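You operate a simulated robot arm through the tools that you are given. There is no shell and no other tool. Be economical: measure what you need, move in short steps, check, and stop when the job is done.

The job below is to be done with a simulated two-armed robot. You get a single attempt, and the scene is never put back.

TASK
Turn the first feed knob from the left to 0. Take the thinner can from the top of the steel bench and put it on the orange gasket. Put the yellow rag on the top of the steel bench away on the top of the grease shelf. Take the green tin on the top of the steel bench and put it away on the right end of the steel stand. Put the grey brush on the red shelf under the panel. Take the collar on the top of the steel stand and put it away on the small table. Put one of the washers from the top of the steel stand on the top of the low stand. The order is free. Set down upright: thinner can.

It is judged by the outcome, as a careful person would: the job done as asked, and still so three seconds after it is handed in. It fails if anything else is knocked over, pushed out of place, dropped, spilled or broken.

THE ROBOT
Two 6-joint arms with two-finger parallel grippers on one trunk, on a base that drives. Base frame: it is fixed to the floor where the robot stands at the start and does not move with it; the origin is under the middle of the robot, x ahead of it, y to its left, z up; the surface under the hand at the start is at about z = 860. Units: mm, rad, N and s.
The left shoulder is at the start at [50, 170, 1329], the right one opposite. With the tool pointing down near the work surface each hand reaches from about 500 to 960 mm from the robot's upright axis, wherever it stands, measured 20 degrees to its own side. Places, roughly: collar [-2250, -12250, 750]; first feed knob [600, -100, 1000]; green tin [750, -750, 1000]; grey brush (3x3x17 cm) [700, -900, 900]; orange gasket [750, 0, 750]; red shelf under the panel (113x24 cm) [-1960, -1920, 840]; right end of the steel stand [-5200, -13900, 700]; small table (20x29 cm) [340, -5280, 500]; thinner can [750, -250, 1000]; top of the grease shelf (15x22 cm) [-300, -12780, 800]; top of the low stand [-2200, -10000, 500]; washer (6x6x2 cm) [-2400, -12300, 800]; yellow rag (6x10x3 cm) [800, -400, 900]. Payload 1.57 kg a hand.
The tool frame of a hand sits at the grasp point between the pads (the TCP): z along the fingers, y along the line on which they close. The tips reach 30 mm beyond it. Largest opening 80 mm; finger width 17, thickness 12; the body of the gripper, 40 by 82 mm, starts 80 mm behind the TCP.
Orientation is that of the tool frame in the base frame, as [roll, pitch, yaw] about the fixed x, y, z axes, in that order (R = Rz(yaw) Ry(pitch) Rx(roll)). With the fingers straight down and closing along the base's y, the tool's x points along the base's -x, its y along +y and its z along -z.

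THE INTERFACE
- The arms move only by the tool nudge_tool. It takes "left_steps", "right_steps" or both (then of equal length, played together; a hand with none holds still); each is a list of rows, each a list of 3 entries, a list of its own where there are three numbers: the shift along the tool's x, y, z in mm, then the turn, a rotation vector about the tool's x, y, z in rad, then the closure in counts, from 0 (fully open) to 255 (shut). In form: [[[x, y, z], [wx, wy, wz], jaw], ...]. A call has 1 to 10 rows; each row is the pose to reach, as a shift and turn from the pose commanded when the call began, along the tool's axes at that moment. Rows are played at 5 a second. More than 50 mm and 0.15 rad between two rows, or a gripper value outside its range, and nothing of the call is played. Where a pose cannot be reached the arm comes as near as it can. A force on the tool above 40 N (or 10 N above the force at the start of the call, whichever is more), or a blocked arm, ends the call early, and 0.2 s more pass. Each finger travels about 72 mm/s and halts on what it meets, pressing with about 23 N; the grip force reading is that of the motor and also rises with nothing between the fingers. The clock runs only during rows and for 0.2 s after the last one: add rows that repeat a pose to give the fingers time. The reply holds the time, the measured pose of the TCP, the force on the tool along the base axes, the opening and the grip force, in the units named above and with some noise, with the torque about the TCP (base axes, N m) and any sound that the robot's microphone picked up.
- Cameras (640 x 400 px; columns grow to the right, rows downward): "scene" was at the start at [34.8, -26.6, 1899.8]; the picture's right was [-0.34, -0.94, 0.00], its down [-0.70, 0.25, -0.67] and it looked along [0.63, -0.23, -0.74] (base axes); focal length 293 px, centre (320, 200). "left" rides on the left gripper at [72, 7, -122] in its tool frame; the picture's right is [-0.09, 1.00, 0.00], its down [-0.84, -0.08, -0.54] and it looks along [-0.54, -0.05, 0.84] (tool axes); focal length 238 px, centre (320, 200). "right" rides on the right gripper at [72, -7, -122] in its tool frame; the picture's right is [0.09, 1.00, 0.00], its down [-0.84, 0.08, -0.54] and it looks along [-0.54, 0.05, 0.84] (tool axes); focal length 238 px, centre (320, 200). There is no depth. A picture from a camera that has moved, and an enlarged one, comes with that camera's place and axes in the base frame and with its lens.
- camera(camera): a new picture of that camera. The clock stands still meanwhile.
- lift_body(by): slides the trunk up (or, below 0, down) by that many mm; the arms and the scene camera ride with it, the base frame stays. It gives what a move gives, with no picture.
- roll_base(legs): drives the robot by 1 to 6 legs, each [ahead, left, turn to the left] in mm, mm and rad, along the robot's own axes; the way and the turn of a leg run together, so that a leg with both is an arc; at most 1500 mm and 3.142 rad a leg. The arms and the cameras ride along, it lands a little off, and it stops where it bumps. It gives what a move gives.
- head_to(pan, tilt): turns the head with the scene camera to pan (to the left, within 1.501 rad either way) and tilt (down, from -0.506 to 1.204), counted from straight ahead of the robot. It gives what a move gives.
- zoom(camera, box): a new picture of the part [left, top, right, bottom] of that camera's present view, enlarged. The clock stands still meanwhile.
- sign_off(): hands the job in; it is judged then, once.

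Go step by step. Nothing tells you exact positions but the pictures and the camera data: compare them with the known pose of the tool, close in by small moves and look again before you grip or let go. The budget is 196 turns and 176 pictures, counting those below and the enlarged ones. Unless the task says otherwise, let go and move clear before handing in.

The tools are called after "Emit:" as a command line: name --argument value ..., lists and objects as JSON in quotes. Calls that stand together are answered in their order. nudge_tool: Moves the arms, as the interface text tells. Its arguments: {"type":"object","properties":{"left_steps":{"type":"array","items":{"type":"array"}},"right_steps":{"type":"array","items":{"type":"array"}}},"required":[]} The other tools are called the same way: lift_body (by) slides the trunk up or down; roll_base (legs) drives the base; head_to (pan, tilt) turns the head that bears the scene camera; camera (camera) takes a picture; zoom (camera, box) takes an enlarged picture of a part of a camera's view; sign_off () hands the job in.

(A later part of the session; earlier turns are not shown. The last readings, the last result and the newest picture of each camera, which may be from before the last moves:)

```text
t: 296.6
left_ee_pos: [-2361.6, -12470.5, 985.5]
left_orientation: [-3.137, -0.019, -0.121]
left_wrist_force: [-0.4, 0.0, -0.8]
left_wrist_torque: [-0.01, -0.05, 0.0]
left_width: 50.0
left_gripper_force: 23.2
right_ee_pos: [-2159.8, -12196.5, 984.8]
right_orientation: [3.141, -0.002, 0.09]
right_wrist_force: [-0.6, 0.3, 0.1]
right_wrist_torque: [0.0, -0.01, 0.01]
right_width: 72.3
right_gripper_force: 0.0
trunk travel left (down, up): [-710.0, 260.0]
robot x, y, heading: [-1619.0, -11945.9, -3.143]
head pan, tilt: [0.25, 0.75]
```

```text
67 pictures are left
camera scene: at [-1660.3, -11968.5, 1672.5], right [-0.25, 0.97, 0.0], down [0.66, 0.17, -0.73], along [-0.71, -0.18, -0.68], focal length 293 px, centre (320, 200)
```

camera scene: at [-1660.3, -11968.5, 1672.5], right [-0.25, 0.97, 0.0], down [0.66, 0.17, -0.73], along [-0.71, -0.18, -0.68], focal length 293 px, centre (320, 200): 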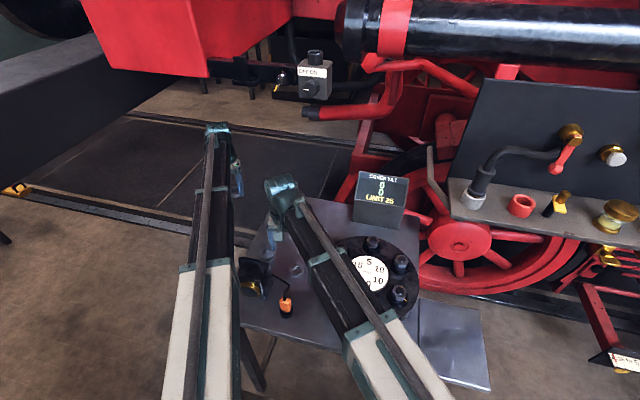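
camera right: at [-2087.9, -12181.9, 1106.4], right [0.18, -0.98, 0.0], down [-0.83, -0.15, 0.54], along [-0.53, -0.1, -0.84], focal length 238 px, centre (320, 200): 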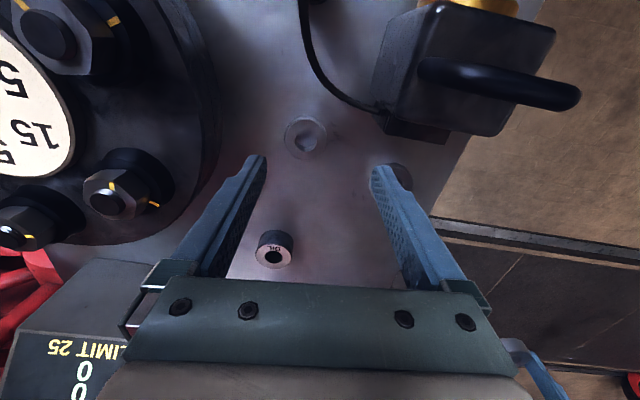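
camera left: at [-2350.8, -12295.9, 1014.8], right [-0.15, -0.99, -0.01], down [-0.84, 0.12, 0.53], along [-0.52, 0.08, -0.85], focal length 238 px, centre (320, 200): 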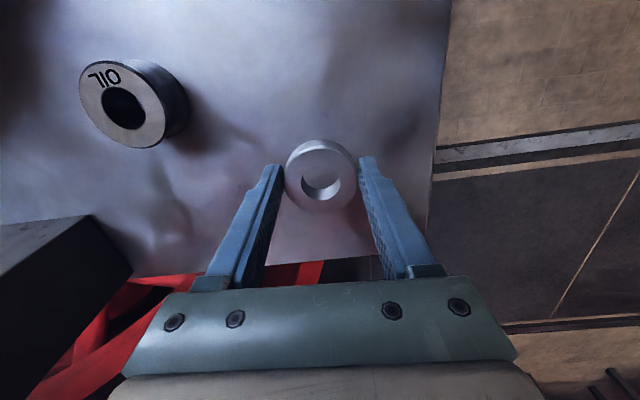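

Collar ≈ [-2341, -12163]. Advance a bit, lower, then close in.

Emit:
nudge_tool --right_steps '[[[-30, -8, 0], [0, 0, 0], 25], [[-59, -15, 0], [0, 0, 0], 25], [[-59, -15, 0], [0, 0, 0], 25]]'

Emit:
lift_body --by -75

Emit:
nudge_tool --right_steps '[[[-30, -9, 0], [0, 0, 0], 25], [[-60, -18, 0], [0, 0, 0], 25], [[-90, -27, 0], [0, 0, 0], 25], [[-112, -34, 0], [0, 0, 0], 25], [[-112, -34, 0], [0, 0, 0], 25]]'

Emit:
camera --camera "right"

```text
t: 297.4
left_ee_pos: [-2360.7, -12470.1, 985.8]
left_orientation: [-3.137, -0.018, -0.122]
left_wrist_force: [0.0, 0.1, -0.5]
left_wrist_torque: [-0.02, -0.01, -0.02]
left_width: 50.2
left_gripper_force: 22.5
right_ee_pos: [-2220.1, -12184.2, 984.7]
right_orientation: [-3.141, -0.003, 0.091]
right_wrist_force: [-0.1, 0.4, 0.0]
right_wrist_torque: [0.03, -0.02, -0.01]
right_width: 72.1
right_gripper_force: 0.1
trunk travel left (down, up): [-710.0, 260.0]
robot x, y, heading: [-1618.7, -11947.2, -3.14]
head pan, tilt: [0.25, 0.75]
```

```text
t: 298.5
left_ee_pos: [-2359.6, -12469.9, 910.7]
left_orientation: [-3.136, -0.017, -0.122]
left_wrist_force: [-1.3, 0.3, -1.5]
left_wrist_torque: [-0.01, -0.02, 0.04]
left_width: 49.9
left_gripper_force: 22.7
right_ee_pos: [-2219.4, -12184.5, 911.1]
right_orientation: [-3.142, -0.001, 0.09]
right_wrist_force: [0.0, 0.2, 0.7]
right_wrist_torque: [0.04, -0.01, 0.01]
right_width: 72.2
right_gripper_force: 0.1
trunk travel left (down, up): [-635.0, 335.0]
robot x, y, heading: [-1618.1, -11949.5, -3.137]
head pan, tilt: [0.25, 0.75]
```

```text
t: 299.7
left_ee_pos: [-2359.4, -12470.5, 910.3]
left_orientation: [-3.135, -0.018, -0.122]
left_wrist_force: [-0.1, -0.5, -2.2]
left_wrist_torque: [0.0, 0.02, 0.02]
left_width: 49.8
left_gripper_force: 23.2
right_ee_pos: [-2334.1, -12159.5, 909.4]
right_orientation: [-3.14, -0.003, 0.089]
right_wrist_force: [-0.2, -0.8, -0.9]
right_wrist_torque: [0.01, 0.02, -0.03]
right_width: 72.0
right_gripper_force: 0.0
trunk travel left (down, up): [-635.0, 335.0]
robot x, y, heading: [-1619.3, -11948.3, -3.14]
head pan, tilt: [0.25, 0.75]
```

```text
66 pictures are left
camera right: at [-2263.4, -12144.7, 1031.7], right [0.18, -0.98, 0.0], down [-0.83, -0.15, 0.54], along [-0.53, -0.1, -0.84], focal length 238 px, centre (320, 200)
```

right: 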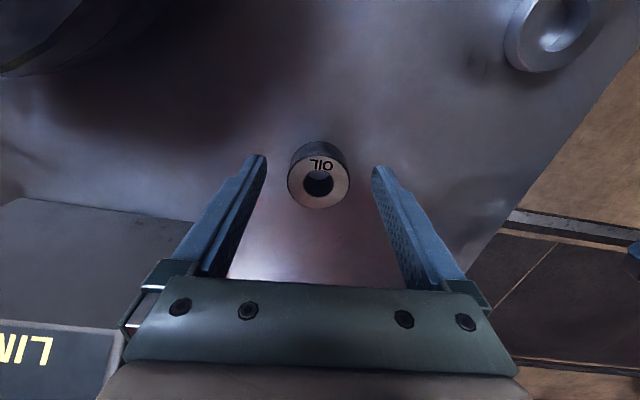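

Emit:
nudge_tool --right_steps '[[[-22, -1, 0], [0, 0, 0], 10], [[-22, -1, 0], [0, 0, 0], 10]]'

Emit:
lift_body --by -50

Emit:
camera --camera "right"

```text
t: 300.3
left_ee_pos: [-2360.1, -12470.8, 910.2]
left_orientation: [-3.136, -0.018, -0.122]
left_wrist_force: [0.7, 0.5, -2.4]
left_wrist_torque: [-0.01, 0.01, 0.04]
left_width: 50.1
left_gripper_force: 22.8
right_ee_pos: [-2356.2, -12159.2, 910.9]
right_orientation: [3.141, -0.002, 0.092]
right_wrist_force: [-1.1, -0.1, -0.6]
right_wrist_torque: [-0.02, 0.0, 0.01]
right_width: 76.6
right_gripper_force: 0.1
trunk travel left (down, up): [-635.0, 335.0]
robot x, y, heading: [-1617.9, -11944.4, -3.138]
head pan, tilt: [0.25, 0.75]
```

```text
t: 301.2
left_ee_pos: [-2360.7, -12470.3, 860.2]
left_orientation: [-3.137, -0.017, -0.122]
left_wrist_force: [0.5, 0.1, -1.8]
left_wrist_torque: [-0.04, 0.01, 0.01]
left_width: 49.7
left_gripper_force: 22.5
right_ee_pos: [-2355.0, -12160.3, 860.4]
right_orientation: [-3.14, -0.002, 0.092]
right_wrist_force: [0.6, 0.8, 0.8]
right_wrist_torque: [-0.04, -0.03, -0.01]
right_width: 76.8
right_gripper_force: 0.0
trunk travel left (down, up): [-585.0, 385.0]
robot x, y, heading: [-1614.0, -11946.7, -3.139]
head pan, tilt: [0.25, 0.75]
```

```text
65 pictures are left
camera right: at [-2284.2, -12145.3, 981.8], right [0.18, -0.98, 0.0], down [-0.83, -0.15, 0.54], along [-0.53, -0.1, -0.84], focal length 238 px, centre (320, 200)
```

right: 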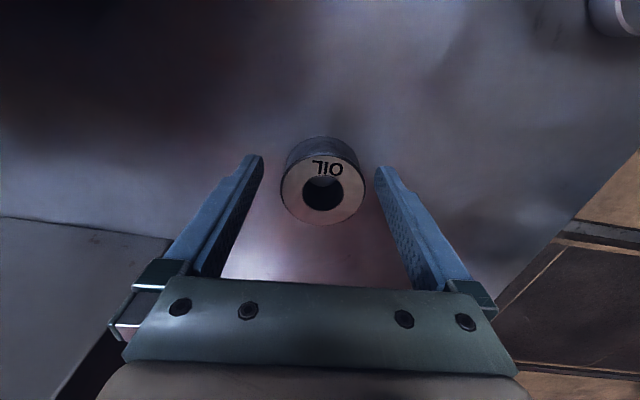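

Collar is centred. Close the right jaws and lift.

Emit:
nudge_tool --right_steps '[[[0, 0, 0], [0, 0, 0], 200], [[0, 0, 0], [0, 0, 0], 255], [[0, 0, 0], [0, 0, 0], 255], [[0, 0, 0], [0, 0, 0], 255]]'

Emit:
lift_body --by 50

Emit:
nudge_tool --right_steps '[[[30, 9, 0], [0, 0, 0], 255], [[60, 18, 0], [0, 0, 0], 255], [[90, 27, 0], [0, 0, 0], 255], [[120, 34, 0], [0, 0, 0], 255], [[140, 38, 0], [0, 0, 0], 255]]'

Emit:
lift_body --by 90

Emit:
camera --camera "right"

```text
t: 302.2
left_ee_pos: [-2359.9, -12470.8, 860.0]
left_orientation: [-3.136, -0.018, -0.121]
left_wrist_force: [-0.3, 0.3, -2.5]
left_wrist_torque: [0.02, -0.03, 0.02]
left_width: 49.9
left_gripper_force: 23.5
right_ee_pos: [-2356.3, -12159.9, 860.2]
right_orientation: [3.141, -0.004, 0.09]
right_wrist_force: [0.7, -2.2, 0.4]
right_wrist_torque: [-0.21, 0.04, 0.04]
right_width: 55.4
right_gripper_force: 23.2
trunk travel left (down, up): [-585.0, 385.0]
robot x, y, heading: [-1619.9, -11945.7, -3.14]
head pan, tilt: [0.25, 0.75]
```

```text
t: 303.1
left_ee_pos: [-2360.1, -12470.4, 909.6]
left_orientation: [-3.137, -0.018, -0.121]
left_wrist_force: [-0.3, 1.1, -2.4]
left_wrist_torque: [-0.04, -0.03, 0.01]
left_width: 49.9
left_gripper_force: 22.7
right_ee_pos: [-2355.7, -12160.8, 909.2]
right_orientation: [-3.14, -0.001, 0.09]
right_wrist_force: [-0.1, -0.2, -4.2]
right_wrist_torque: [-0.01, -0.01, -0.01]
right_width: 55.6
right_gripper_force: 23.4
trunk travel left (down, up): [-635.0, 335.0]
robot x, y, heading: [-1617.7, -11950.5, -3.139]
head pan, tilt: [0.25, 0.75]
```

```text
t: 304.3
left_ee_pos: [-2359.1, -12471.4, 910.7]
left_orientation: [-3.136, -0.019, -0.122]
left_wrist_force: [-0.5, -0.5, -2.4]
left_wrist_torque: [-0.01, 0.01, -0.01]
left_width: 50.0
left_gripper_force: 22.8
right_ee_pos: [-2213.9, -12186.6, 910.0]
right_orientation: [-3.141, -0.003, 0.091]
right_wrist_force: [-0.6, 0.2, -4.1]
right_wrist_torque: [0.04, -0.05, 0.02]
right_width: 55.5
right_gripper_force: 22.9
trunk travel left (down, up): [-635.0, 335.0]
robot x, y, heading: [-1618.0, -11950.4, -3.14]
head pan, tilt: [0.25, 0.75]
```

```text
t: 305.6
left_ee_pos: [-2360.3, -12471.4, 1001.0]
left_orientation: [-3.138, -0.016, -0.121]
left_wrist_force: [-1.6, -0.3, -1.1]
left_wrist_torque: [0.01, 0.0, -0.01]
left_width: 50.0
left_gripper_force: 23.4
right_ee_pos: [-2213.7, -12186.7, 999.3]
right_orientation: [3.14, -0.003, 0.09]
right_wrist_force: [-1.0, 0.2, -4.7]
right_wrist_torque: [0.02, -0.01, 0.0]
right_width: 55.6
right_gripper_force: 23.0
trunk travel left (down, up): [-725.0, 245.0]
robot x, y, heading: [-1620.2, -11949.5, -3.139]
head pan, tilt: [0.25, 0.75]
```

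```text
64 pictures are left
camera right: at [-2142.8, -12171.5, 1121.4], right [0.18, -0.98, 0.0], down [-0.83, -0.15, 0.54], along [-0.53, -0.1, -0.84], focal length 238 px, centre (320, 200)
```

right: 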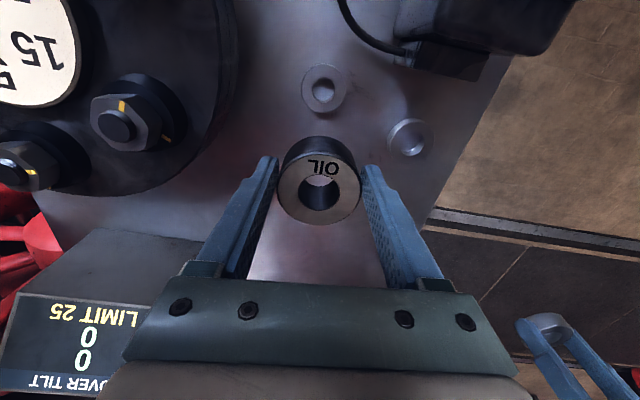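

Collar and washer are both held. I back away at this height, and glance toward the far place named for the tin ([-5200, -13900]).

Emit:
roll_base --legs '[[-300, 0, 0]]'

Emit:
lift_body --by 240

Emit:
head_to --pan 0.47 --tilt 0.3

Emit:
camera --camera "scene"

```text
t: 307.6
left_ee_pos: [-2058.3, -12467.7, 1000.7]
left_orientation: [-3.135, -0.018, -0.125]
left_wrist_force: [0.4, 0.2, -1.7]
left_wrist_torque: [-0.01, -0.04, 0.01]
left_width: 49.6
left_gripper_force: 23.0
right_ee_pos: [-1910.8, -12183.4, 999.8]
right_orientation: [3.141, -0.003, 0.085]
right_wrist_force: [0.4, 0.0, -4.3]
right_wrist_torque: [-0.01, -0.04, 0.03]
right_width: 55.6
right_gripper_force: 23.0
trunk travel left (down, up): [-725.0, 245.0]
robot x, y, heading: [-1317.1, -11945.4, 3.14]
head pan, tilt: [0.25, 0.75]
```

```text
t: 310.1
left_ee_pos: [-2059.2, -12467.1, 1237.8]
left_orientation: [-3.135, -0.018, -0.127]
left_wrist_force: [-0.2, 0.0, -2.3]
left_wrist_torque: [0.01, 0.0, -0.01]
left_width: 49.8
left_gripper_force: 22.8
right_ee_pos: [-1910.9, -12183.6, 1239.2]
right_orientation: [3.141, -0.002, 0.086]
right_wrist_force: [-0.3, -0.5, -5.6]
right_wrist_torque: [0.0, -0.07, 0.02]
right_width: 55.8
right_gripper_force: 23.1
trunk travel left (down, up): [-965.0, 5.0]
robot x, y, heading: [-1310.9, -11946.1, 3.139]
head pan, tilt: [0.25, 0.75]
```

```text
t: 311.0
left_ee_pos: [-2060.0, -12468.3, 1240.0]
left_orientation: [-3.137, -0.017, -0.125]
left_wrist_force: [0.5, -0.1, -1.9]
left_wrist_torque: [0.02, 0.0, 0.01]
left_width: 49.8
left_gripper_force: 22.8
right_ee_pos: [-1912.7, -12184.6, 1237.3]
right_orientation: [-3.141, -0.003, 0.085]
right_wrist_force: [0.5, -0.9, -3.2]
right_wrist_torque: [0.01, -0.02, -0.02]
right_width: 55.6
right_gripper_force: 22.9
trunk travel left (down, up): [-965.0, 5.0]
robot x, y, heading: [-1313.8, -11946.2, 3.139]
head pan, tilt: [0.469, 0.3]
```

```text
63 pictures are left
camera scene: at [-1359.5, -11990.4, 1967.8], right [-0.45, 0.89, 0.0], down [0.27, 0.13, -0.95], along [-0.85, -0.43, -0.3], focal length 293 px, centre (320, 200)
```

scene: 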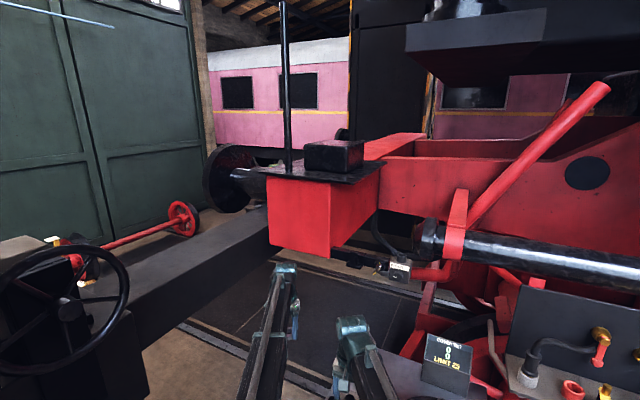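

Now strafe along the loco to the low stand near [-2200, -10000].

Emit:
roll_base --legs '[[0, -1000, 0], [0, -880, 0]]'

Emit:
head_to --pan 0.0 --tilt 0.75

Emit:
camera --camera "scene"

```text
t: 318.5
left_ee_pos: [-2061.0, -11044.2, 1239.2]
left_orientation: [3.138, -0.014, -0.101]
left_wrist_force: [0.1, -0.7, -1.9]
left_wrist_torque: [0.05, -0.02, -0.02]
left_width: 50.1
left_gripper_force: 22.7
right_ee_pos: [-1916.2, -10750.1, 1238.5]
right_orientation: [-3.14, -0.002, 0.094]
right_wrist_force: [-1.0, -0.4, -4.8]
right_wrist_torque: [0.02, -0.01, -0.02]
right_width: 55.8
right_gripper_force: 22.9
trunk travel left (down, up): [-965.0, 5.0]
robot x, y, heading: [-1320.8, -10511.2, -3.128]
head pan, tilt: [0.469, 0.3]
stopped in leg 2: the force on the tool passed its limit at 85 N (the readings are from after the stop); the commanded pose is now the measured one
```

```text
t: 319.4
left_ee_pos: [-2061.4, -11044.9, 1239.7]
left_orientation: [3.137, -0.016, -0.102]
left_wrist_force: [1.4, -3.8, -2.2]
left_wrist_torque: [0.58, 0.29, 0.1]
left_width: 49.7
left_gripper_force: 22.8
right_ee_pos: [-1915.5, -10751.2, 1239.1]
right_orientation: [-3.14, -0.003, 0.095]
right_wrist_force: [0.2, 0.3, -4.2]
right_wrist_torque: [0.01, -0.04, 0.02]
right_width: 55.8
right_gripper_force: 23.0
trunk travel left (down, up): [-965.0, 5.0]
robot x, y, heading: [-1323.4, -10513.7, -3.14]
head pan, tilt: [0.0, 0.75]
```

```text
62 pictures are left
camera scene: at [-1363.5, -10512.3, 1927.7], right [0.0, 1.0, 0.0], down [0.68, 0.0, -0.73], along [-0.73, 0.0, -0.68], focal length 293 px, centre (320, 200)
```

scene: 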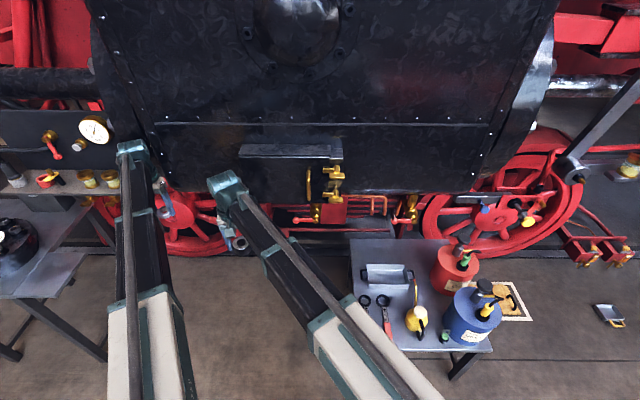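

The left hand brushed the black cylinder; back away a little. The low stand (table with oil cans) is ahead right.

Emit:
roll_base --legs '[[-250, 0, 0], [0, -400, 0]]'

Emit:
camera --camera "scene"

Emit:
camera --camera "left"

```text
t: 323.4
left_ee_pos: [-1815.3, -10641.3, 1240.1]
left_orientation: [3.138, -0.014, -0.094]
left_wrist_force: [-0.4, 0.0, -1.7]
left_wrist_torque: [-0.01, 0.02, 0.0]
left_width: 49.5
left_gripper_force: 23.3
right_ee_pos: [-1671.8, -10349.3, 1240.0]
right_orientation: [3.141, -0.003, 0.102]
right_wrist_force: [1.0, 0.2, -4.4]
right_wrist_torque: [0.0, 0.0, -0.01]
right_width: 55.6
right_gripper_force: 23.0
trunk travel left (down, up): [-965.0, 5.0]
robot x, y, heading: [-1076.4, -10103.0, -3.131]
head pan, tilt: [0.0, 0.75]
```

```text
61 pictures are left
camera scene: at [-1121.6, -10104.0, 1927.6], right [-0.01, 1.0, 0.0], down [0.68, 0.01, -0.73], along [-0.73, -0.01, -0.68], focal length 293 px, centre (320, 200)
```

scene: 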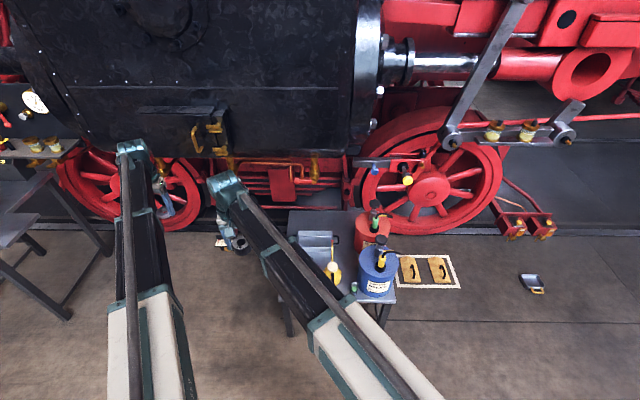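

```text
60 pictures are left
camera left: at [-1745.8, -10654.9, 1362.7], right [-0.19, -0.98, 0.0], down [-0.83, 0.16, 0.53], along [-0.52, 0.09, -0.85], focal length 238 px, centre (320, 200)
```

left: 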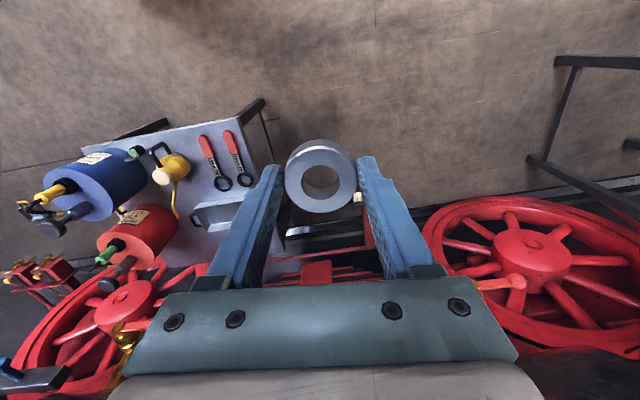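

Washer and collar still held. The stand sits under the cylinder, so I go in low. First swing the right hand out to the right, then lower.

Emit:
nudge_tool --right_steps '[[[4, -43, 0], [0, 0, 0], 255], [[9, -86, 0], [0, 0, 0], 255], [[13, -129, 0], [0, 0, 0], 255], [[18, -172, 0], [0, 0, 0], 255], [[22, -215, 0], [0, 0, 0], 255], [[26, -258, 0], [0, 0, 0], 255], [[31, -301, 0], [0, 0, 0], 255], [[35, -344, 0], [0, 0, 0], 255]]'

Emit:
nudge_tool --right_steps '[[[29, -35, 0], [0, 0, 0], 255], [[58, -70, 0], [0, 0, 0], 255], [[88, -106, 0], [0, 0, 0], 255], [[117, -141, 0], [0, 0, 0], 255], [[147, -176, 0], [0, 0, 0], 255], [[176, -211, 0], [0, 0, 0], 255], [[205, -246, 0], [0, 0, 0], 255], [[235, -282, 0], [0, 0, 0], 255], [[264, -317, 0], [0, 0, 0], 255], [[293, -352, 0], [0, 0, 0], 255]]'

Emit:
lift_body --by -380

Emit:
camera --camera "scene"

Emit:
zoom --camera "scene" --box '[260, 100, 440, 240]'

```text
t: 325.1
left_ee_pos: [-1813.9, -10642.6, 1240.5]
left_orientation: [3.137, -0.015, -0.093]
left_wrist_force: [0.1, 0.1, -0.9]
left_wrist_torque: [0.01, 0.02, 0.03]
left_width: 49.3
left_gripper_force: 23.0
right_ee_pos: [-1669.9, -9998.2, 1239.4]
right_orientation: [3.142, -0.002, 0.104]
right_wrist_force: [-0.1, 0.4, -5.2]
right_wrist_torque: [-0.01, -0.07, 0.01]
right_width: 55.8
right_gripper_force: 23.1
trunk travel left (down, up): [-965.0, 5.0]
robot x, y, heading: [-1077.7, -10104.4, -3.128]
head pan, tilt: [0.0, 0.75]
```

```text
t: 327.4
left_ee_pos: [-1813.6, -10642.8, 1239.6]
left_orientation: [3.137, -0.014, -0.094]
left_wrist_force: [0.5, 0.2, -1.8]
left_wrist_torque: [-0.04, 0.03, 0.0]
left_width: 49.8
left_gripper_force: 22.9
right_ee_pos: [-1415.9, -9626.5, 1239.1]
right_orientation: [3.141, -0.001, 0.105]
right_wrist_force: [0.0, 0.5, -4.4]
right_wrist_torque: [-0.01, -0.04, 0.01]
right_width: 55.5
right_gripper_force: 23.1
trunk travel left (down, up): [-965.0, 5.0]
robot x, y, heading: [-1081.2, -10103.2, -3.133]
head pan, tilt: [0.0, 0.75]
```

```text
t: 331.0
left_ee_pos: [-1814.1, -10642.3, 860.4]
left_orientation: [3.136, -0.015, -0.094]
left_wrist_force: [0.6, 0.4, -1.3]
left_wrist_torque: [0.0, -0.01, 0.01]
left_width: 49.5
left_gripper_force: 23.0
right_ee_pos: [-1416.2, -9626.2, 860.0]
right_orientation: [3.141, -0.001, 0.1]
right_wrist_force: [-0.7, 0.2, -4.6]
right_wrist_torque: [-0.01, 0.0, 0.03]
right_width: 55.8
right_gripper_force: 22.8
trunk travel left (down, up): [-585.0, 385.0]
robot x, y, heading: [-1074.6, -10104.1, -3.129]
head pan, tilt: [0.0, 0.75]
```

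```text
59 pictures are left
camera scene: at [-1121.1, -10104.5, 1547.6], right [-0.01, 1.0, 0.0], down [0.68, 0.01, -0.73], along [-0.73, -0.01, -0.68], focal length 293 px, centre (320, 200)
```

scene: 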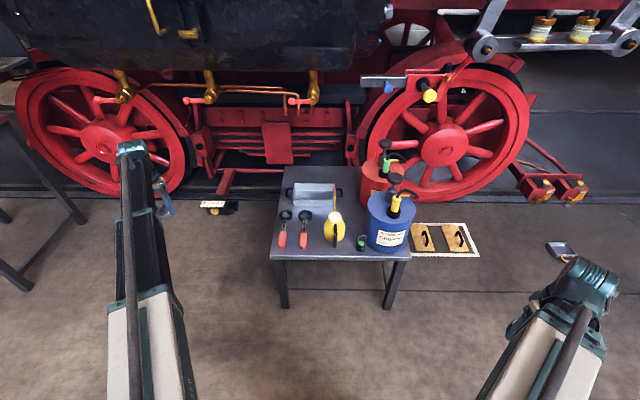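

```text
2.86 times, centred on (350, 170) of scene
camera zoom: at [-1121.1, -10104.5, 1547.6], right [-0.01, 1.0, 0.0], down [0.68, 0.01, -0.73], along [-0.73, -0.01, -0.68], focal length 838 px, centre (234, 286)
```

zoom: 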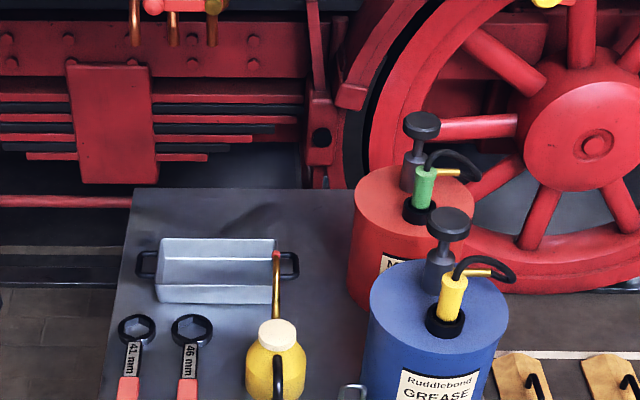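

The low stand's front strip, between the wrench handle and the yellow oiler, is free: about [-1925, -10064]. Bring the left hand over it, still above everything.

Emit:
nudge_tool --left_steps '[[[-5, -47, 0], [0, 0, 0], 255], [[-10, -94, 0], [0, 0, 0], 255], [[-15, -141, 0], [0, 0, 0], 255], [[-20, -188, 0], [0, 0, 0], 255], [[-25, -235, 0], [0, 0, 0], 255], [[-30, -282, 0], [0, 0, 0], 255], [[-35, -329, 0], [0, 0, 0], 255], [[-40, -376, 0], [0, 0, 0], 255], [[-45, -423, 0], [0, 0, 0], 255], [[-50, -470, 0], [0, 0, 0], 255]]'

Emit:
nudge_tool --left_steps '[[[-15, -45, 0], [0, 0, 0], 255], [[-30, -90, 0], [0, 0, 0], 255], [[-30, -90, 0], [0, 0, 0], 255]]'

Emit:
camera --camera "left"

```text
t: 333.2
left_ee_pos: [-1818.2, -10168.1, 859.3]
left_orientation: [3.135, -0.013, -0.094]
left_wrist_force: [0.2, -0.6, -1.7]
left_wrist_torque: [-0.01, -0.02, -0.02]
left_width: 49.5
left_gripper_force: 23.2
left hand out of reach, approached as far as the arm can: row 4, 5
right_ee_pos: [-1415.5, -9626.0, 860.1]
right_orientation: [-3.141, -0.002, 0.102]
right_wrist_force: [0.6, -0.6, -4.8]
right_wrist_torque: [0.0, 0.01, 0.0]
right_width: 55.6
right_gripper_force: 23.1
trunk travel left (down, up): [-585.0, 385.0]
robot x, y, heading: [-1074.4, -10103.3, -3.129]
head pan, tilt: [0.0, 0.75]
```

```text
t: 334.0
left_ee_pos: [-1839.2, -10077.1, 859.9]
left_orientation: [3.136, -0.014, -0.094]
left_wrist_force: [-0.4, 0.5, -1.0]
left_wrist_torque: [-0.02, -0.01, 0.0]
left_width: 49.3
left_gripper_force: 22.9
left hand out of reach, approached as far as the arm can: row 2, 3
right_ee_pos: [-1415.7, -9626.6, 859.8]
right_orientation: [-3.141, -0.002, 0.101]
right_wrist_force: [-0.8, 0.9, -4.7]
right_wrist_torque: [0.0, -0.03, 0.02]
right_width: 55.4
right_gripper_force: 23.4
trunk travel left (down, up): [-585.0, 385.0]
robot x, y, heading: [-1076.5, -10106.6, -3.131]
head pan, tilt: [0.0, 0.75]
```

```text
57 pictures are left
camera left: at [-1770.5, -10089.1, 982.6], right [-0.19, -0.98, 0.0], down [-0.83, 0.16, 0.53], along [-0.52, 0.09, -0.85], focal length 238 px, centre (320, 200)
```

left: 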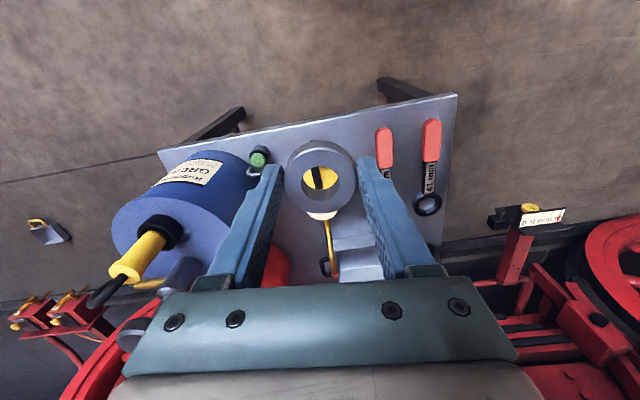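

Table top is z≈511. Better spot: the 78 mm gap between wrench handle and oiler, centre ≈ [-1918, -10139]; I turn the left hand 90° so the fingers close along x.

Emit:
nudge_tool --left_steps '[[[-7, 7, 0], [0, 0, 0.147], 255], [[-15, 14, 0], [0, 0, 0.295], 255], [[-22, 21, 0], [0, 0, 0.443], 255], [[-29, 28, 0], [0, 0, 0.59], 255], [[-36, 35, 0], [0, 0, 0.738], 255], [[-44, 42, 0], [0, 0, 0.886], 255], [[-51, 48, 0], [0, 0, 1.033], 255], [[-58, 55, 0], [0, 0, 1.181], 255], [[-66, 62, 0], [0, 0, 1.328], 255], [[-73, 69, 0], [0, 0, 1.476], 255]]'

Emit:
lift_body --by -180

Emit:
camera --camera "left"

Emit:
zoom --camera "scene" --box '[230, 40, 430, 190]'

```text
t: 336.2
left_ee_pos: [-1920.8, -10140.7, 859.5]
left_orientation: [-3.131, -0.007, -1.573]
left_wrist_force: [-0.4, 0.5, -1.4]
left_wrist_torque: [0.0, 0.0, 0.04]
left_width: 49.1
left_gripper_force: 23.0
right_ee_pos: [-1416.4, -9627.2, 860.2]
right_orientation: [-3.141, -0.001, 0.102]
right_wrist_force: [-0.3, -0.1, -5.2]
right_wrist_torque: [0.02, -0.03, 0.0]
right_width: 55.2
right_gripper_force: 23.1
trunk travel left (down, up): [-585.0, 385.0]
robot x, y, heading: [-1077.3, -10107.4, -3.125]
head pan, tilt: [0.0, 0.75]
```

```text
t: 338.2
left_ee_pos: [-1920.5, -10140.5, 679.9]
left_orientation: [-3.131, -0.007, -1.569]
left_wrist_force: [-0.1, 0.5, -1.9]
left_wrist_torque: [0.0, 0.01, 0.0]
left_width: 49.3
left_gripper_force: 23.0
right_ee_pos: [-1415.6, -9627.0, 680.7]
right_orientation: [3.14, -0.002, 0.102]
right_wrist_force: [0.8, -0.7, -4.1]
right_wrist_torque: [0.02, -0.06, -0.03]
right_width: 55.5
right_gripper_force: 22.7
trunk travel left (down, up): [-405.0, 565.0]
robot x, y, heading: [-1079.7, -10107.6, -3.131]
head pan, tilt: [0.0, 0.75]
```

```text
56 pictures are left
camera left: at [-1929.1, -10211.6, 802.0], right [-1.0, 0.09, -0.01], down [0.07, 0.84, 0.54], along [0.06, 0.53, -0.84], focal length 238 px, centre (320, 200)
```

left: 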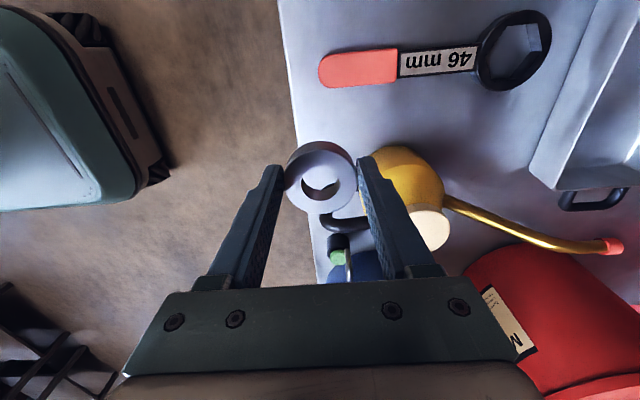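

```text
2.67 times, centred on (330, 115) of scene
camera zoom: at [-1121.1, -10104.4, 1367.6], right [-0.01, 1.0, 0.0], down [0.68, 0.01, -0.73], along [-0.73, -0.01, -0.68], focal length 782 px, centre (293, 427)
```

zoom: 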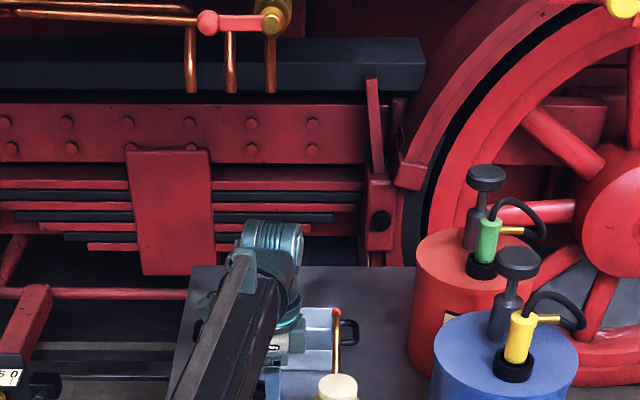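

Position looks right; shift 10 mm inward from the edge and lower.

Emit:
nudge_tool --left_steps '[[[0, 10, 0], [0, 0, 0], 255], [[0, 10, 0], [0, 0, 0], 255]]'

Emit:
lift_body --by -100

Emit:
camera --camera "left"

```text
t: 338.8
left_ee_pos: [-1931.5, -10139.9, 679.4]
left_orientation: [-3.131, -0.007, -1.57]
left_wrist_force: [-0.5, 0.5, -2.0]
left_wrist_torque: [-0.02, 0.0, 0.05]
left_width: 49.0
left_gripper_force: 22.6
right_ee_pos: [-1416.2, -9625.9, 679.9]
right_orientation: [3.142, -0.001, 0.099]
right_wrist_force: [1.0, -0.1, -3.6]
right_wrist_torque: [-0.01, -0.05, 0.0]
right_width: 55.5
right_gripper_force: 22.9
trunk travel left (down, up): [-405.0, 565.0]
robot x, y, heading: [-1078.9, -10104.4, -3.134]
head pan, tilt: [0.0, 0.75]
```

```text
t: 340.1
left_ee_pos: [-1931.1, -10140.3, 579.1]
left_orientation: [-3.129, -0.007, -1.571]
left_wrist_force: [-0.4, -0.5, -1.6]
left_wrist_torque: [-0.01, 0.0, 0.0]
left_width: 49.2
left_gripper_force: 22.4
right_ee_pos: [-1415.9, -9626.8, 580.2]
right_orientation: [3.14, -0.004, 0.1]
right_wrist_force: [0.0, -0.7, -5.1]
right_wrist_torque: [0.02, -0.04, 0.0]
right_width: 55.7
right_gripper_force: 23.2
trunk travel left (down, up): [-305.0, 665.0]
robot x, y, heading: [-1077.0, -10103.7, -3.128]
head pan, tilt: [0.0, 0.75]
```

```text
54 pictures are left
camera left: at [-1939.4, -10211.3, 702.0], right [-1.0, 0.09, -0.01], down [0.07, 0.84, 0.54], along [0.06, 0.53, -0.84], focal length 238 px, centre (320, 200)
```

left: 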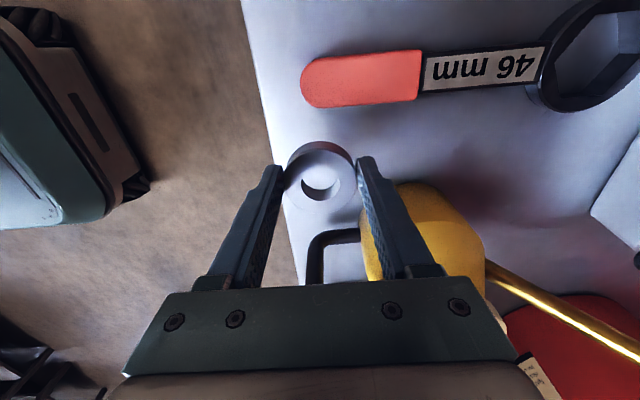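

Washer would sit fully on the table between handle and oiler. Nudge 3 mm toward the wrench side, and lower to contact.

Emit:
nudge_tool --left_steps '[[[3, 3, 0], [0, 0, 0], 255], [[3, 3, 0], [0, 0, 0], 255]]'

Emit:
lift_body --by -29

Emit:
lift_body --by -5

Emit:
camera --camera "left"

```text
t: 340.8
left_ee_pos: [-1933.4, -10143.3, 579.5]
left_orientation: [-3.13, -0.006, -1.571]
left_wrist_force: [-0.4, 0.2, -2.5]
left_wrist_torque: [-0.01, -0.04, 0.02]
left_width: 49.5
left_gripper_force: 22.9
right_ee_pos: [-1416.4, -9625.5, 580.6]
right_orientation: [-3.141, -0.003, 0.102]
right_wrist_force: [0.2, -0.7, -5.1]
right_wrist_torque: [0.01, -0.06, -0.01]
right_width: 55.5
right_gripper_force: 23.1
trunk travel left (down, up): [-305.0, 665.0]
robot x, y, heading: [-1077.6, -10104.5, -3.131]
head pan, tilt: [0.0, 0.75]
```

```text
t: 341.5
left_ee_pos: [-1933.5, -10143.6, 551.9]
left_orientation: [-3.129, -0.007, -1.57]
left_wrist_force: [-0.6, -0.9, -1.4]
left_wrist_torque: [0.0, 0.01, 0.01]
left_width: 48.9
left_gripper_force: 23.3
right_ee_pos: [-1415.4, -9625.6, 549.9]
right_orientation: [3.141, -0.002, 0.101]
right_wrist_force: [0.3, 0.0, -4.4]
right_wrist_torque: [0.0, -0.02, 0.02]
right_width: 55.6
right_gripper_force: 23.2
trunk travel left (down, up): [-276.0, 694.0]
robot x, y, heading: [-1076.6, -10104.3, -3.137]
head pan, tilt: [0.0, 0.75]
```

```text
t: 342.0
left_ee_pos: [-1934.0, -10143.6, 546.1]
left_orientation: [-3.129, -0.009, -1.57]
left_wrist_force: [-0.2, 0.8, -2.6]
left_wrist_torque: [-0.02, 0.0, -0.04]
left_width: 49.1
left_gripper_force: 23.2
right_ee_pos: [-1416.8, -9627.6, 545.6]
right_orientation: [3.141, -0.002, 0.1]
right_wrist_force: [-0.7, 0.4, -4.7]
right_wrist_torque: [0.01, -0.01, 0.0]
right_width: 55.6
right_gripper_force: 23.4
trunk travel left (down, up): [-271.0, 699.0]
robot x, y, heading: [-1078.4, -10102.6, -3.129]
head pan, tilt: [0.0, 0.75]
```

```text
53 pictures are left
camera left: at [-1942.1, -10214.7, 667.9], right [-1.0, 0.09, -0.01], down [0.07, 0.84, 0.54], along [0.06, 0.53, -0.84], focal length 238 px, centre (320, 200)
```

left: 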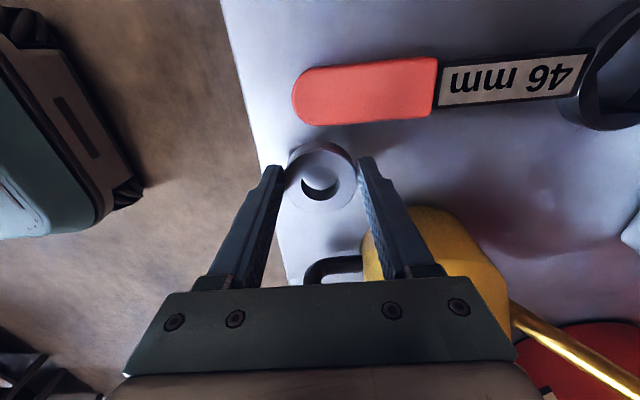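

Emit:
lift_body --by -4

Emit:
lift_body --by -3

Emit:
lift_body --by -3

```text
t: 342.6
left_ee_pos: [-1934.5, -10143.5, 542.4]
left_orientation: [-3.129, -0.006, -1.572]
left_wrist_force: [0.5, 0.0, -2.4]
left_wrist_torque: [0.01, -0.02, 0.0]
left_width: 48.8
left_gripper_force: 22.6
right_ee_pos: [-1414.7, -9627.7, 541.8]
right_orientation: [-3.141, -0.002, 0.101]
right_wrist_force: [0.6, 0.0, -5.2]
right_wrist_torque: [-0.01, -0.04, 0.0]
right_width: 55.2
right_gripper_force: 23.5
trunk travel left (down, up): [-267.0, 703.0]
robot x, y, heading: [-1076.2, -10102.7, -3.129]
head pan, tilt: [0.0, 0.75]
```

```text
t: 343.1
left_ee_pos: [-1933.6, -10143.2, 540.6]
left_orientation: [-3.13, -0.007, -1.57]
left_wrist_force: [1.1, -0.4, -1.7]
left_wrist_torque: [-0.04, 0.01, 0.02]
left_width: 49.1
left_gripper_force: 23.0
right_ee_pos: [-1416.5, -9626.7, 538.6]
right_orientation: [-3.141, -0.004, 0.101]
right_wrist_force: [0.0, -0.5, -4.2]
right_wrist_torque: [0.03, 0.0, 0.03]
right_width: 55.4
right_gripper_force: 23.1
trunk travel left (down, up): [-264.0, 706.0]
robot x, y, heading: [-1078.2, -10105.8, -3.129]
head pan, tilt: [0.0, 0.75]
```

```text
t: 343.6
left_ee_pos: [-1933.8, -10144.2, 535.7]
left_orientation: [-3.129, -0.005, -1.57]
left_wrist_force: [0.4, 0.1, -2.1]
left_wrist_torque: [-0.02, -0.01, 0.0]
left_width: 48.9
left_gripper_force: 23.1
right_ee_pos: [-1416.4, -9626.1, 537.3]
right_orientation: [-3.141, -0.002, 0.103]
right_wrist_force: [0.1, -0.6, -3.9]
right_wrist_torque: [-0.01, -0.05, 0.0]
right_width: 55.4
right_gripper_force: 22.8
trunk travel left (down, up): [-261.0, 709.0]
robot x, y, heading: [-1079.9, -10105.8, -3.129]
head pan, tilt: [0.0, 0.75]
```

Emit:
lift_body --by -4

Emit:
lift_body --by -4

Emit:
camera --camera "left"

```text
t: 344.1
left_ee_pos: [-1933.2, -10143.6, 533.1]
left_orientation: [-3.132, -0.006, -1.571]
left_wrist_force: [-2.3, -0.2, 13.0]
left_wrist_torque: [-0.18, 0.33, -0.05]
left_width: 48.6
left_gripper_force: 22.5
right_ee_pos: [-1414.4, -9627.2, 532.9]
right_orientation: [-3.141, 0.001, 0.101]
right_wrist_force: [0.7, 0.1, -4.9]
right_wrist_torque: [-0.01, -0.01, -0.04]
right_width: 55.2
right_gripper_force: 22.9
trunk travel left (down, up): [-257.0, 713.0]
robot x, y, heading: [-1078.2, -10105.5, -3.13]
head pan, tilt: [0.0, 0.75]
```

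```text
t: 344.7
left_ee_pos: [-1933.3, -10142.7, 529.5]
left_orientation: [-3.131, -0.006, -1.571]
left_wrist_force: [-4.1, -0.6, 27.8]
left_wrist_torque: [0.18, 0.93, -0.08]
left_width: 48.0
left_gripper_force: 22.6
right_ee_pos: [-1415.2, -9626.2, 529.5]
right_orientation: [3.141, 0.0, 0.101]
right_wrist_force: [-0.4, 0.5, -4.8]
right_wrist_torque: [-0.03, 0.0, 0.02]
right_width: 55.5
right_gripper_force: 23.3
trunk travel left (down, up): [-253.0, 717.0]
robot x, y, heading: [-1080.8, -10107.3, -3.133]
head pan, tilt: [0.0, 0.75]
```

```text
52 pictures are left
camera left: at [-1941.2, -10214.6, 652.2], right [-1.0, 0.09, -0.01], down [0.07, 0.84, 0.54], along [0.06, 0.53, -0.84], focal length 238 px, centre (320, 200)
```

left: 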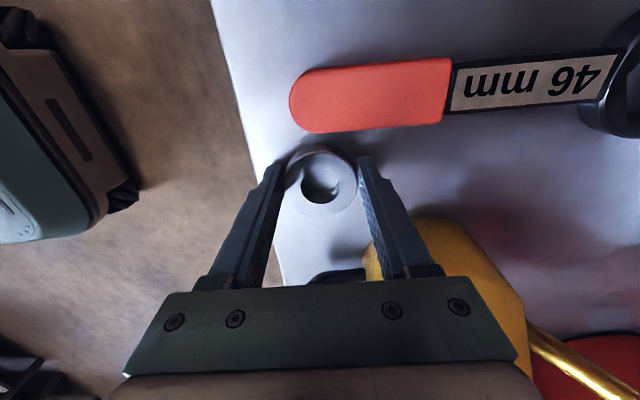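

Contact reached. Ease off 4 mm, open slightly, and rise.

Emit:
lift_body --by 3

Emit:
nudge_tool --left_steps '[[[0, 0, 0], [0, 0, 0], 130], [[0, 0, 0], [0, 0, 0], 80], [[0, 0, 0], [0, 0, 0], 65], [[0, 0, 0], [0, 0, 0], 65]]'

Emit:
lift_body --by 60

Emit:
camera --camera "left"

```text
t: 345.2
left_ee_pos: [-1933.8, -10142.9, 530.9]
left_orientation: [-3.127, -0.007, -1.572]
left_wrist_force: [0.3, 0.0, -1.7]
left_wrist_torque: [0.02, -0.04, 0.03]
left_width: 48.4
left_gripper_force: 23.0
right_ee_pos: [-1416.6, -9624.9, 530.2]
right_orientation: [3.142, -0.002, 0.101]
right_wrist_force: [-0.7, -1.2, -4.5]
right_wrist_torque: [-0.03, -0.03, 0.0]
right_width: 55.0
right_gripper_force: 22.7
trunk travel left (down, up): [-256.0, 714.0]
robot x, y, heading: [-1076.0, -10104.5, -3.128]
head pan, tilt: [0.0, 0.75]
```

```text
t: 346.2
left_ee_pos: [-1933.6, -10144.2, 530.6]
left_orientation: [-3.13, -0.007, -1.571]
left_wrist_force: [0.7, -0.2, 0.4]
left_wrist_torque: [0.0, -0.01, 0.0]
left_width: 59.5
left_gripper_force: 0.0
right_ee_pos: [-1416.0, -9627.5, 530.9]
right_orientation: [3.141, -0.002, 0.101]
right_wrist_force: [-0.3, 0.7, -4.3]
right_wrist_torque: [0.05, -0.02, 0.01]
right_width: 55.2
right_gripper_force: 23.5
trunk travel left (down, up): [-256.0, 714.0]
robot x, y, heading: [-1075.1, -10105.0, -3.129]
head pan, tilt: [0.0, 0.75]
```

```text
t: 347.2
left_ee_pos: [-1933.5, -10143.7, 591.7]
left_orientation: [-3.128, -0.007, -1.57]
left_wrist_force: [1.0, 0.8, -0.4]
left_wrist_torque: [-0.03, 0.0, 0.02]
left_width: 59.6
left_gripper_force: 0.0
right_ee_pos: [-1415.6, -9625.7, 590.7]
right_orientation: [3.141, -0.002, 0.102]
right_wrist_force: [0.2, -0.9, -4.7]
right_wrist_torque: [0.0, -0.02, 0.0]
right_width: 55.3
right_gripper_force: 22.9
trunk travel left (down, up): [-316.0, 654.0]
robot x, y, heading: [-1078.9, -10103.6, -3.13]
head pan, tilt: [0.0, 0.75]
```

```text
51 pictures are left
camera left: at [-1942.1, -10214.7, 713.0], right [-1.0, 0.09, -0.01], down [0.07, 0.84, 0.54], along [0.06, 0.53, -0.84], focal length 238 px, centre (320, 200)
```

left: 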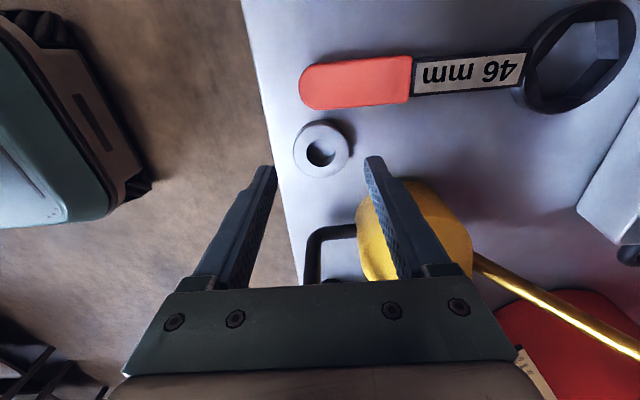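

Washer lies on the low stand. Back off, rise, and strafe up the aisle toward the small table near [340, -5280].

Emit:
roll_base --legs '[[-250, 0, 0]]'

Emit:
lift_body --by 400

Emit:
roll_base --legs '[[0, -1500, -0.01], [0, -1500, 0], [0, -1500, 0], [0, 0, -1.57], [0, 0, -1.56]]'

Emit:
head_to --pan 0.0 --tilt 0.5

Emit:
camera --camera "scene"

```text
t: 349.0
left_ee_pos: [-1690.6, -10138.6, 591.0]
left_orientation: [-3.129, -0.006, -1.57]
left_wrist_force: [0.1, -0.9, -0.9]
left_wrist_torque: [0.02, -0.02, -0.04]
left_width: 59.5
left_gripper_force: 0.1
right_ee_pos: [-1171.5, -9622.7, 590.5]
right_orientation: [-3.142, -0.002, 0.098]
right_wrist_force: [-0.4, -0.4, -4.0]
right_wrist_torque: [0.0, -0.05, 0.0]
right_width: 55.3
right_gripper_force: 22.9
trunk travel left (down, up): [-316.0, 654.0]
robot x, y, heading: [-833.2, -10100.5, -3.138]
head pan, tilt: [0.0, 0.75]
```

```text
t: 352.8
left_ee_pos: [-1690.8, -10140.1, 990.9]
left_orientation: [-3.129, -0.007, -1.573]
left_wrist_force: [0.0, 0.0, -0.3]
left_wrist_torque: [0.0, 0.03, -0.02]
left_width: 59.7
left_gripper_force: 0.0
right_ee_pos: [-1172.5, -9624.0, 991.3]
right_orientation: [-3.141, -0.003, 0.101]
right_wrist_force: [0.9, 0.2, -4.1]
right_wrist_torque: [0.01, -0.03, -0.03]
right_width: 55.4
right_gripper_force: 22.7
trunk travel left (down, up): [-716.0, 254.0]
robot x, y, heading: [-836.9, -10101.5, -3.132]
head pan, tilt: [0.0, 0.75]
```

```text
t: 381.7
left_ee_pos: [54.0, -5586.2, 992.2]
left_orientation: [-3.13, -0.006, 1.593]
left_wrist_force: [-0.7, 0.3, -0.1]
left_wrist_torque: [0.0, 0.02, 0.0]
left_width: 59.4
left_gripper_force: 0.0
right_ee_pos: [-452.5, -6115.2, 991.2]
right_orientation: [3.14, -0.001, -3.018]
right_wrist_force: [-0.6, -0.3, -5.3]
right_wrist_torque: [-0.05, 0.03, 0.02]
right_width: 54.6
right_gripper_force: 22.7
trunk travel left (down, up): [-716.0, 254.0]
robot x, y, heading: [-801.5, -5645.3, 0.034]
head pan, tilt: [0.0, 0.75]
```

```text
t: 382.5
left_ee_pos: [54.2, -5585.9, 990.9]
left_orientation: [-3.13, -0.005, 1.594]
left_wrist_force: [-0.2, -0.1, 0.0]
left_wrist_torque: [-0.02, -0.01, 0.06]
left_width: 59.8
left_gripper_force: 0.1
right_ee_pos: [-452.4, -6114.7, 991.5]
right_orientation: [3.141, -0.002, -3.018]
right_wrist_force: [0.2, -0.4, -4.9]
right_wrist_torque: [-0.03, 0.07, -0.01]
right_width: 54.6
right_gripper_force: 23.4
trunk travel left (down, up): [-716.0, 254.0]
robot x, y, heading: [-799.0, -5641.5, 0.035]
head pan, tilt: [0.0, 0.499]
```

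```text
50 pictures are left
camera scene: at [-749.0, -5643.0, 1700.5], right [0.03, -1.0, 0.0], down [-0.48, -0.02, -0.88], along [0.88, 0.03, -0.48], focal length 293 px, centre (320, 200)
```

scene: 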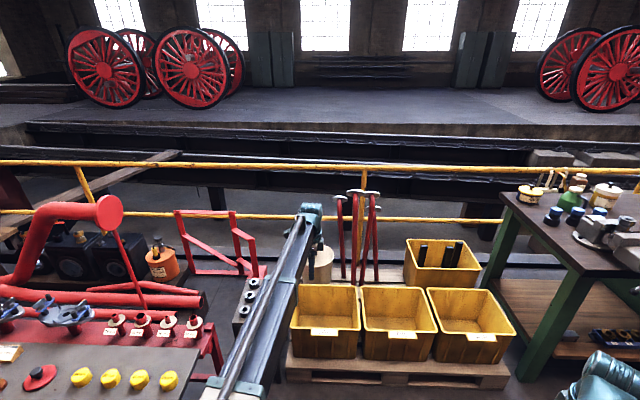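

Emit:
nudge_tool --left_steps '[[[30, -38, 0], [0, 0, 0], 65], [[60, -76, 0], [0, 0, 0], 65], [[90, -114, 0], [0, 0, 0], 65], [[120, -152, 0], [0, 0, 0], 65], [[150, -190, 0], [0, 0, 0], 65], [[180, -228, 0], [0, 0, 0], 65], [[210, -266, 0], [0, 0, 0], 65], [[240, -300, 0], [0, 0, 0], 65], [[280, -310, 0], [0, 0, 0], 65], [[320, -315, 0], [0, 0, 0], 65]]'

Emit:
head_to --pan 0.2 --tilt 0.75

Emit:
camera --camera "scene"

```text
t: 384.7
left_ee_pos: [-269.3, -5274.3, 990.7]
left_orientation: [-3.131, -0.006, 1.592]
left_wrist_force: [-1.1, 0.9, 0.3]
left_wrist_torque: [0.01, 0.01, 0.0]
left_width: 59.7
left_gripper_force: 0.1
left hand out of reach, approached as far as the arm can: row 7, 8, 9, 10
right_ee_pos: [-451.9, -6113.5, 990.8]
right_orientation: [3.141, -0.002, -3.018]
right_wrist_force: [1.6, -1.2, -4.4]
right_wrist_torque: [-0.03, 0.03, -0.02]
right_width: 54.6
right_gripper_force: 22.9
trunk travel left (down, up): [-716.0, 254.0]
robot x, y, heading: [-805.3, -5643.1, 0.032]
head pan, tilt: [0.0, 0.499]
```

```text
t: 385.5
left_ee_pos: [-269.4, -5274.5, 991.8]
left_orientation: [-3.128, -0.007, 1.594]
left_wrist_force: [-0.5, -0.1, -0.7]
left_wrist_torque: [0.0, 0.0, 0.0]
left_width: 59.7
left_gripper_force: 0.0
right_ee_pos: [-452.5, -6115.4, 991.1]
right_orientation: [-3.14, 0.0, -3.018]
right_wrist_force: [0.1, 0.2, -4.6]
right_wrist_torque: [-0.04, 0.03, 0.0]
right_width: 54.6
right_gripper_force: 23.2
trunk travel left (down, up): [-716.0, 254.0]
robot x, y, heading: [-801.1, -5642.6, 0.037]
head pan, tilt: [0.201, 0.75]
```

```text
49 pictures are left
camera scene: at [-759.4, -5626.8, 1678.7], right [0.23, -0.97, 0.0], down [-0.66, -0.16, -0.73], along [0.71, 0.17, -0.68], focal length 293 px, centre (320, 200)
```

scene: 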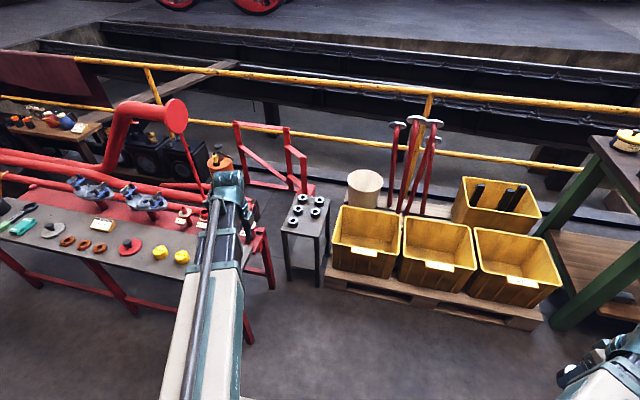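

Emit:
zoom --camera "scene" --box '[250, 170, 370, 290]'

```text
3.33 times, centred on (310, 230) of scene
camera zoom: at [-759.4, -5626.8, 1678.7], right [0.23, -0.97, 0.0], down [-0.66, -0.16, -0.73], along [0.71, 0.17, -0.68], focal length 977 px, centre (353, 100)
```

zoom: 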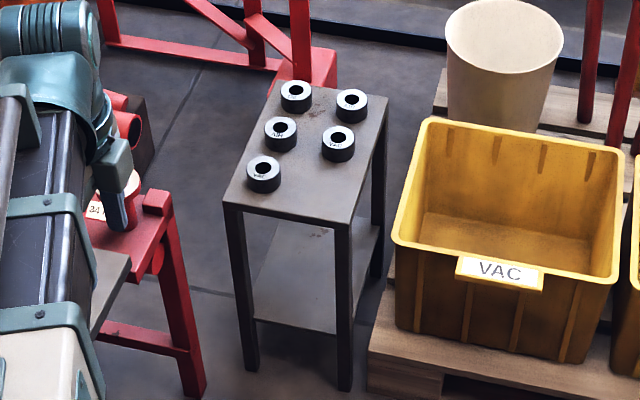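

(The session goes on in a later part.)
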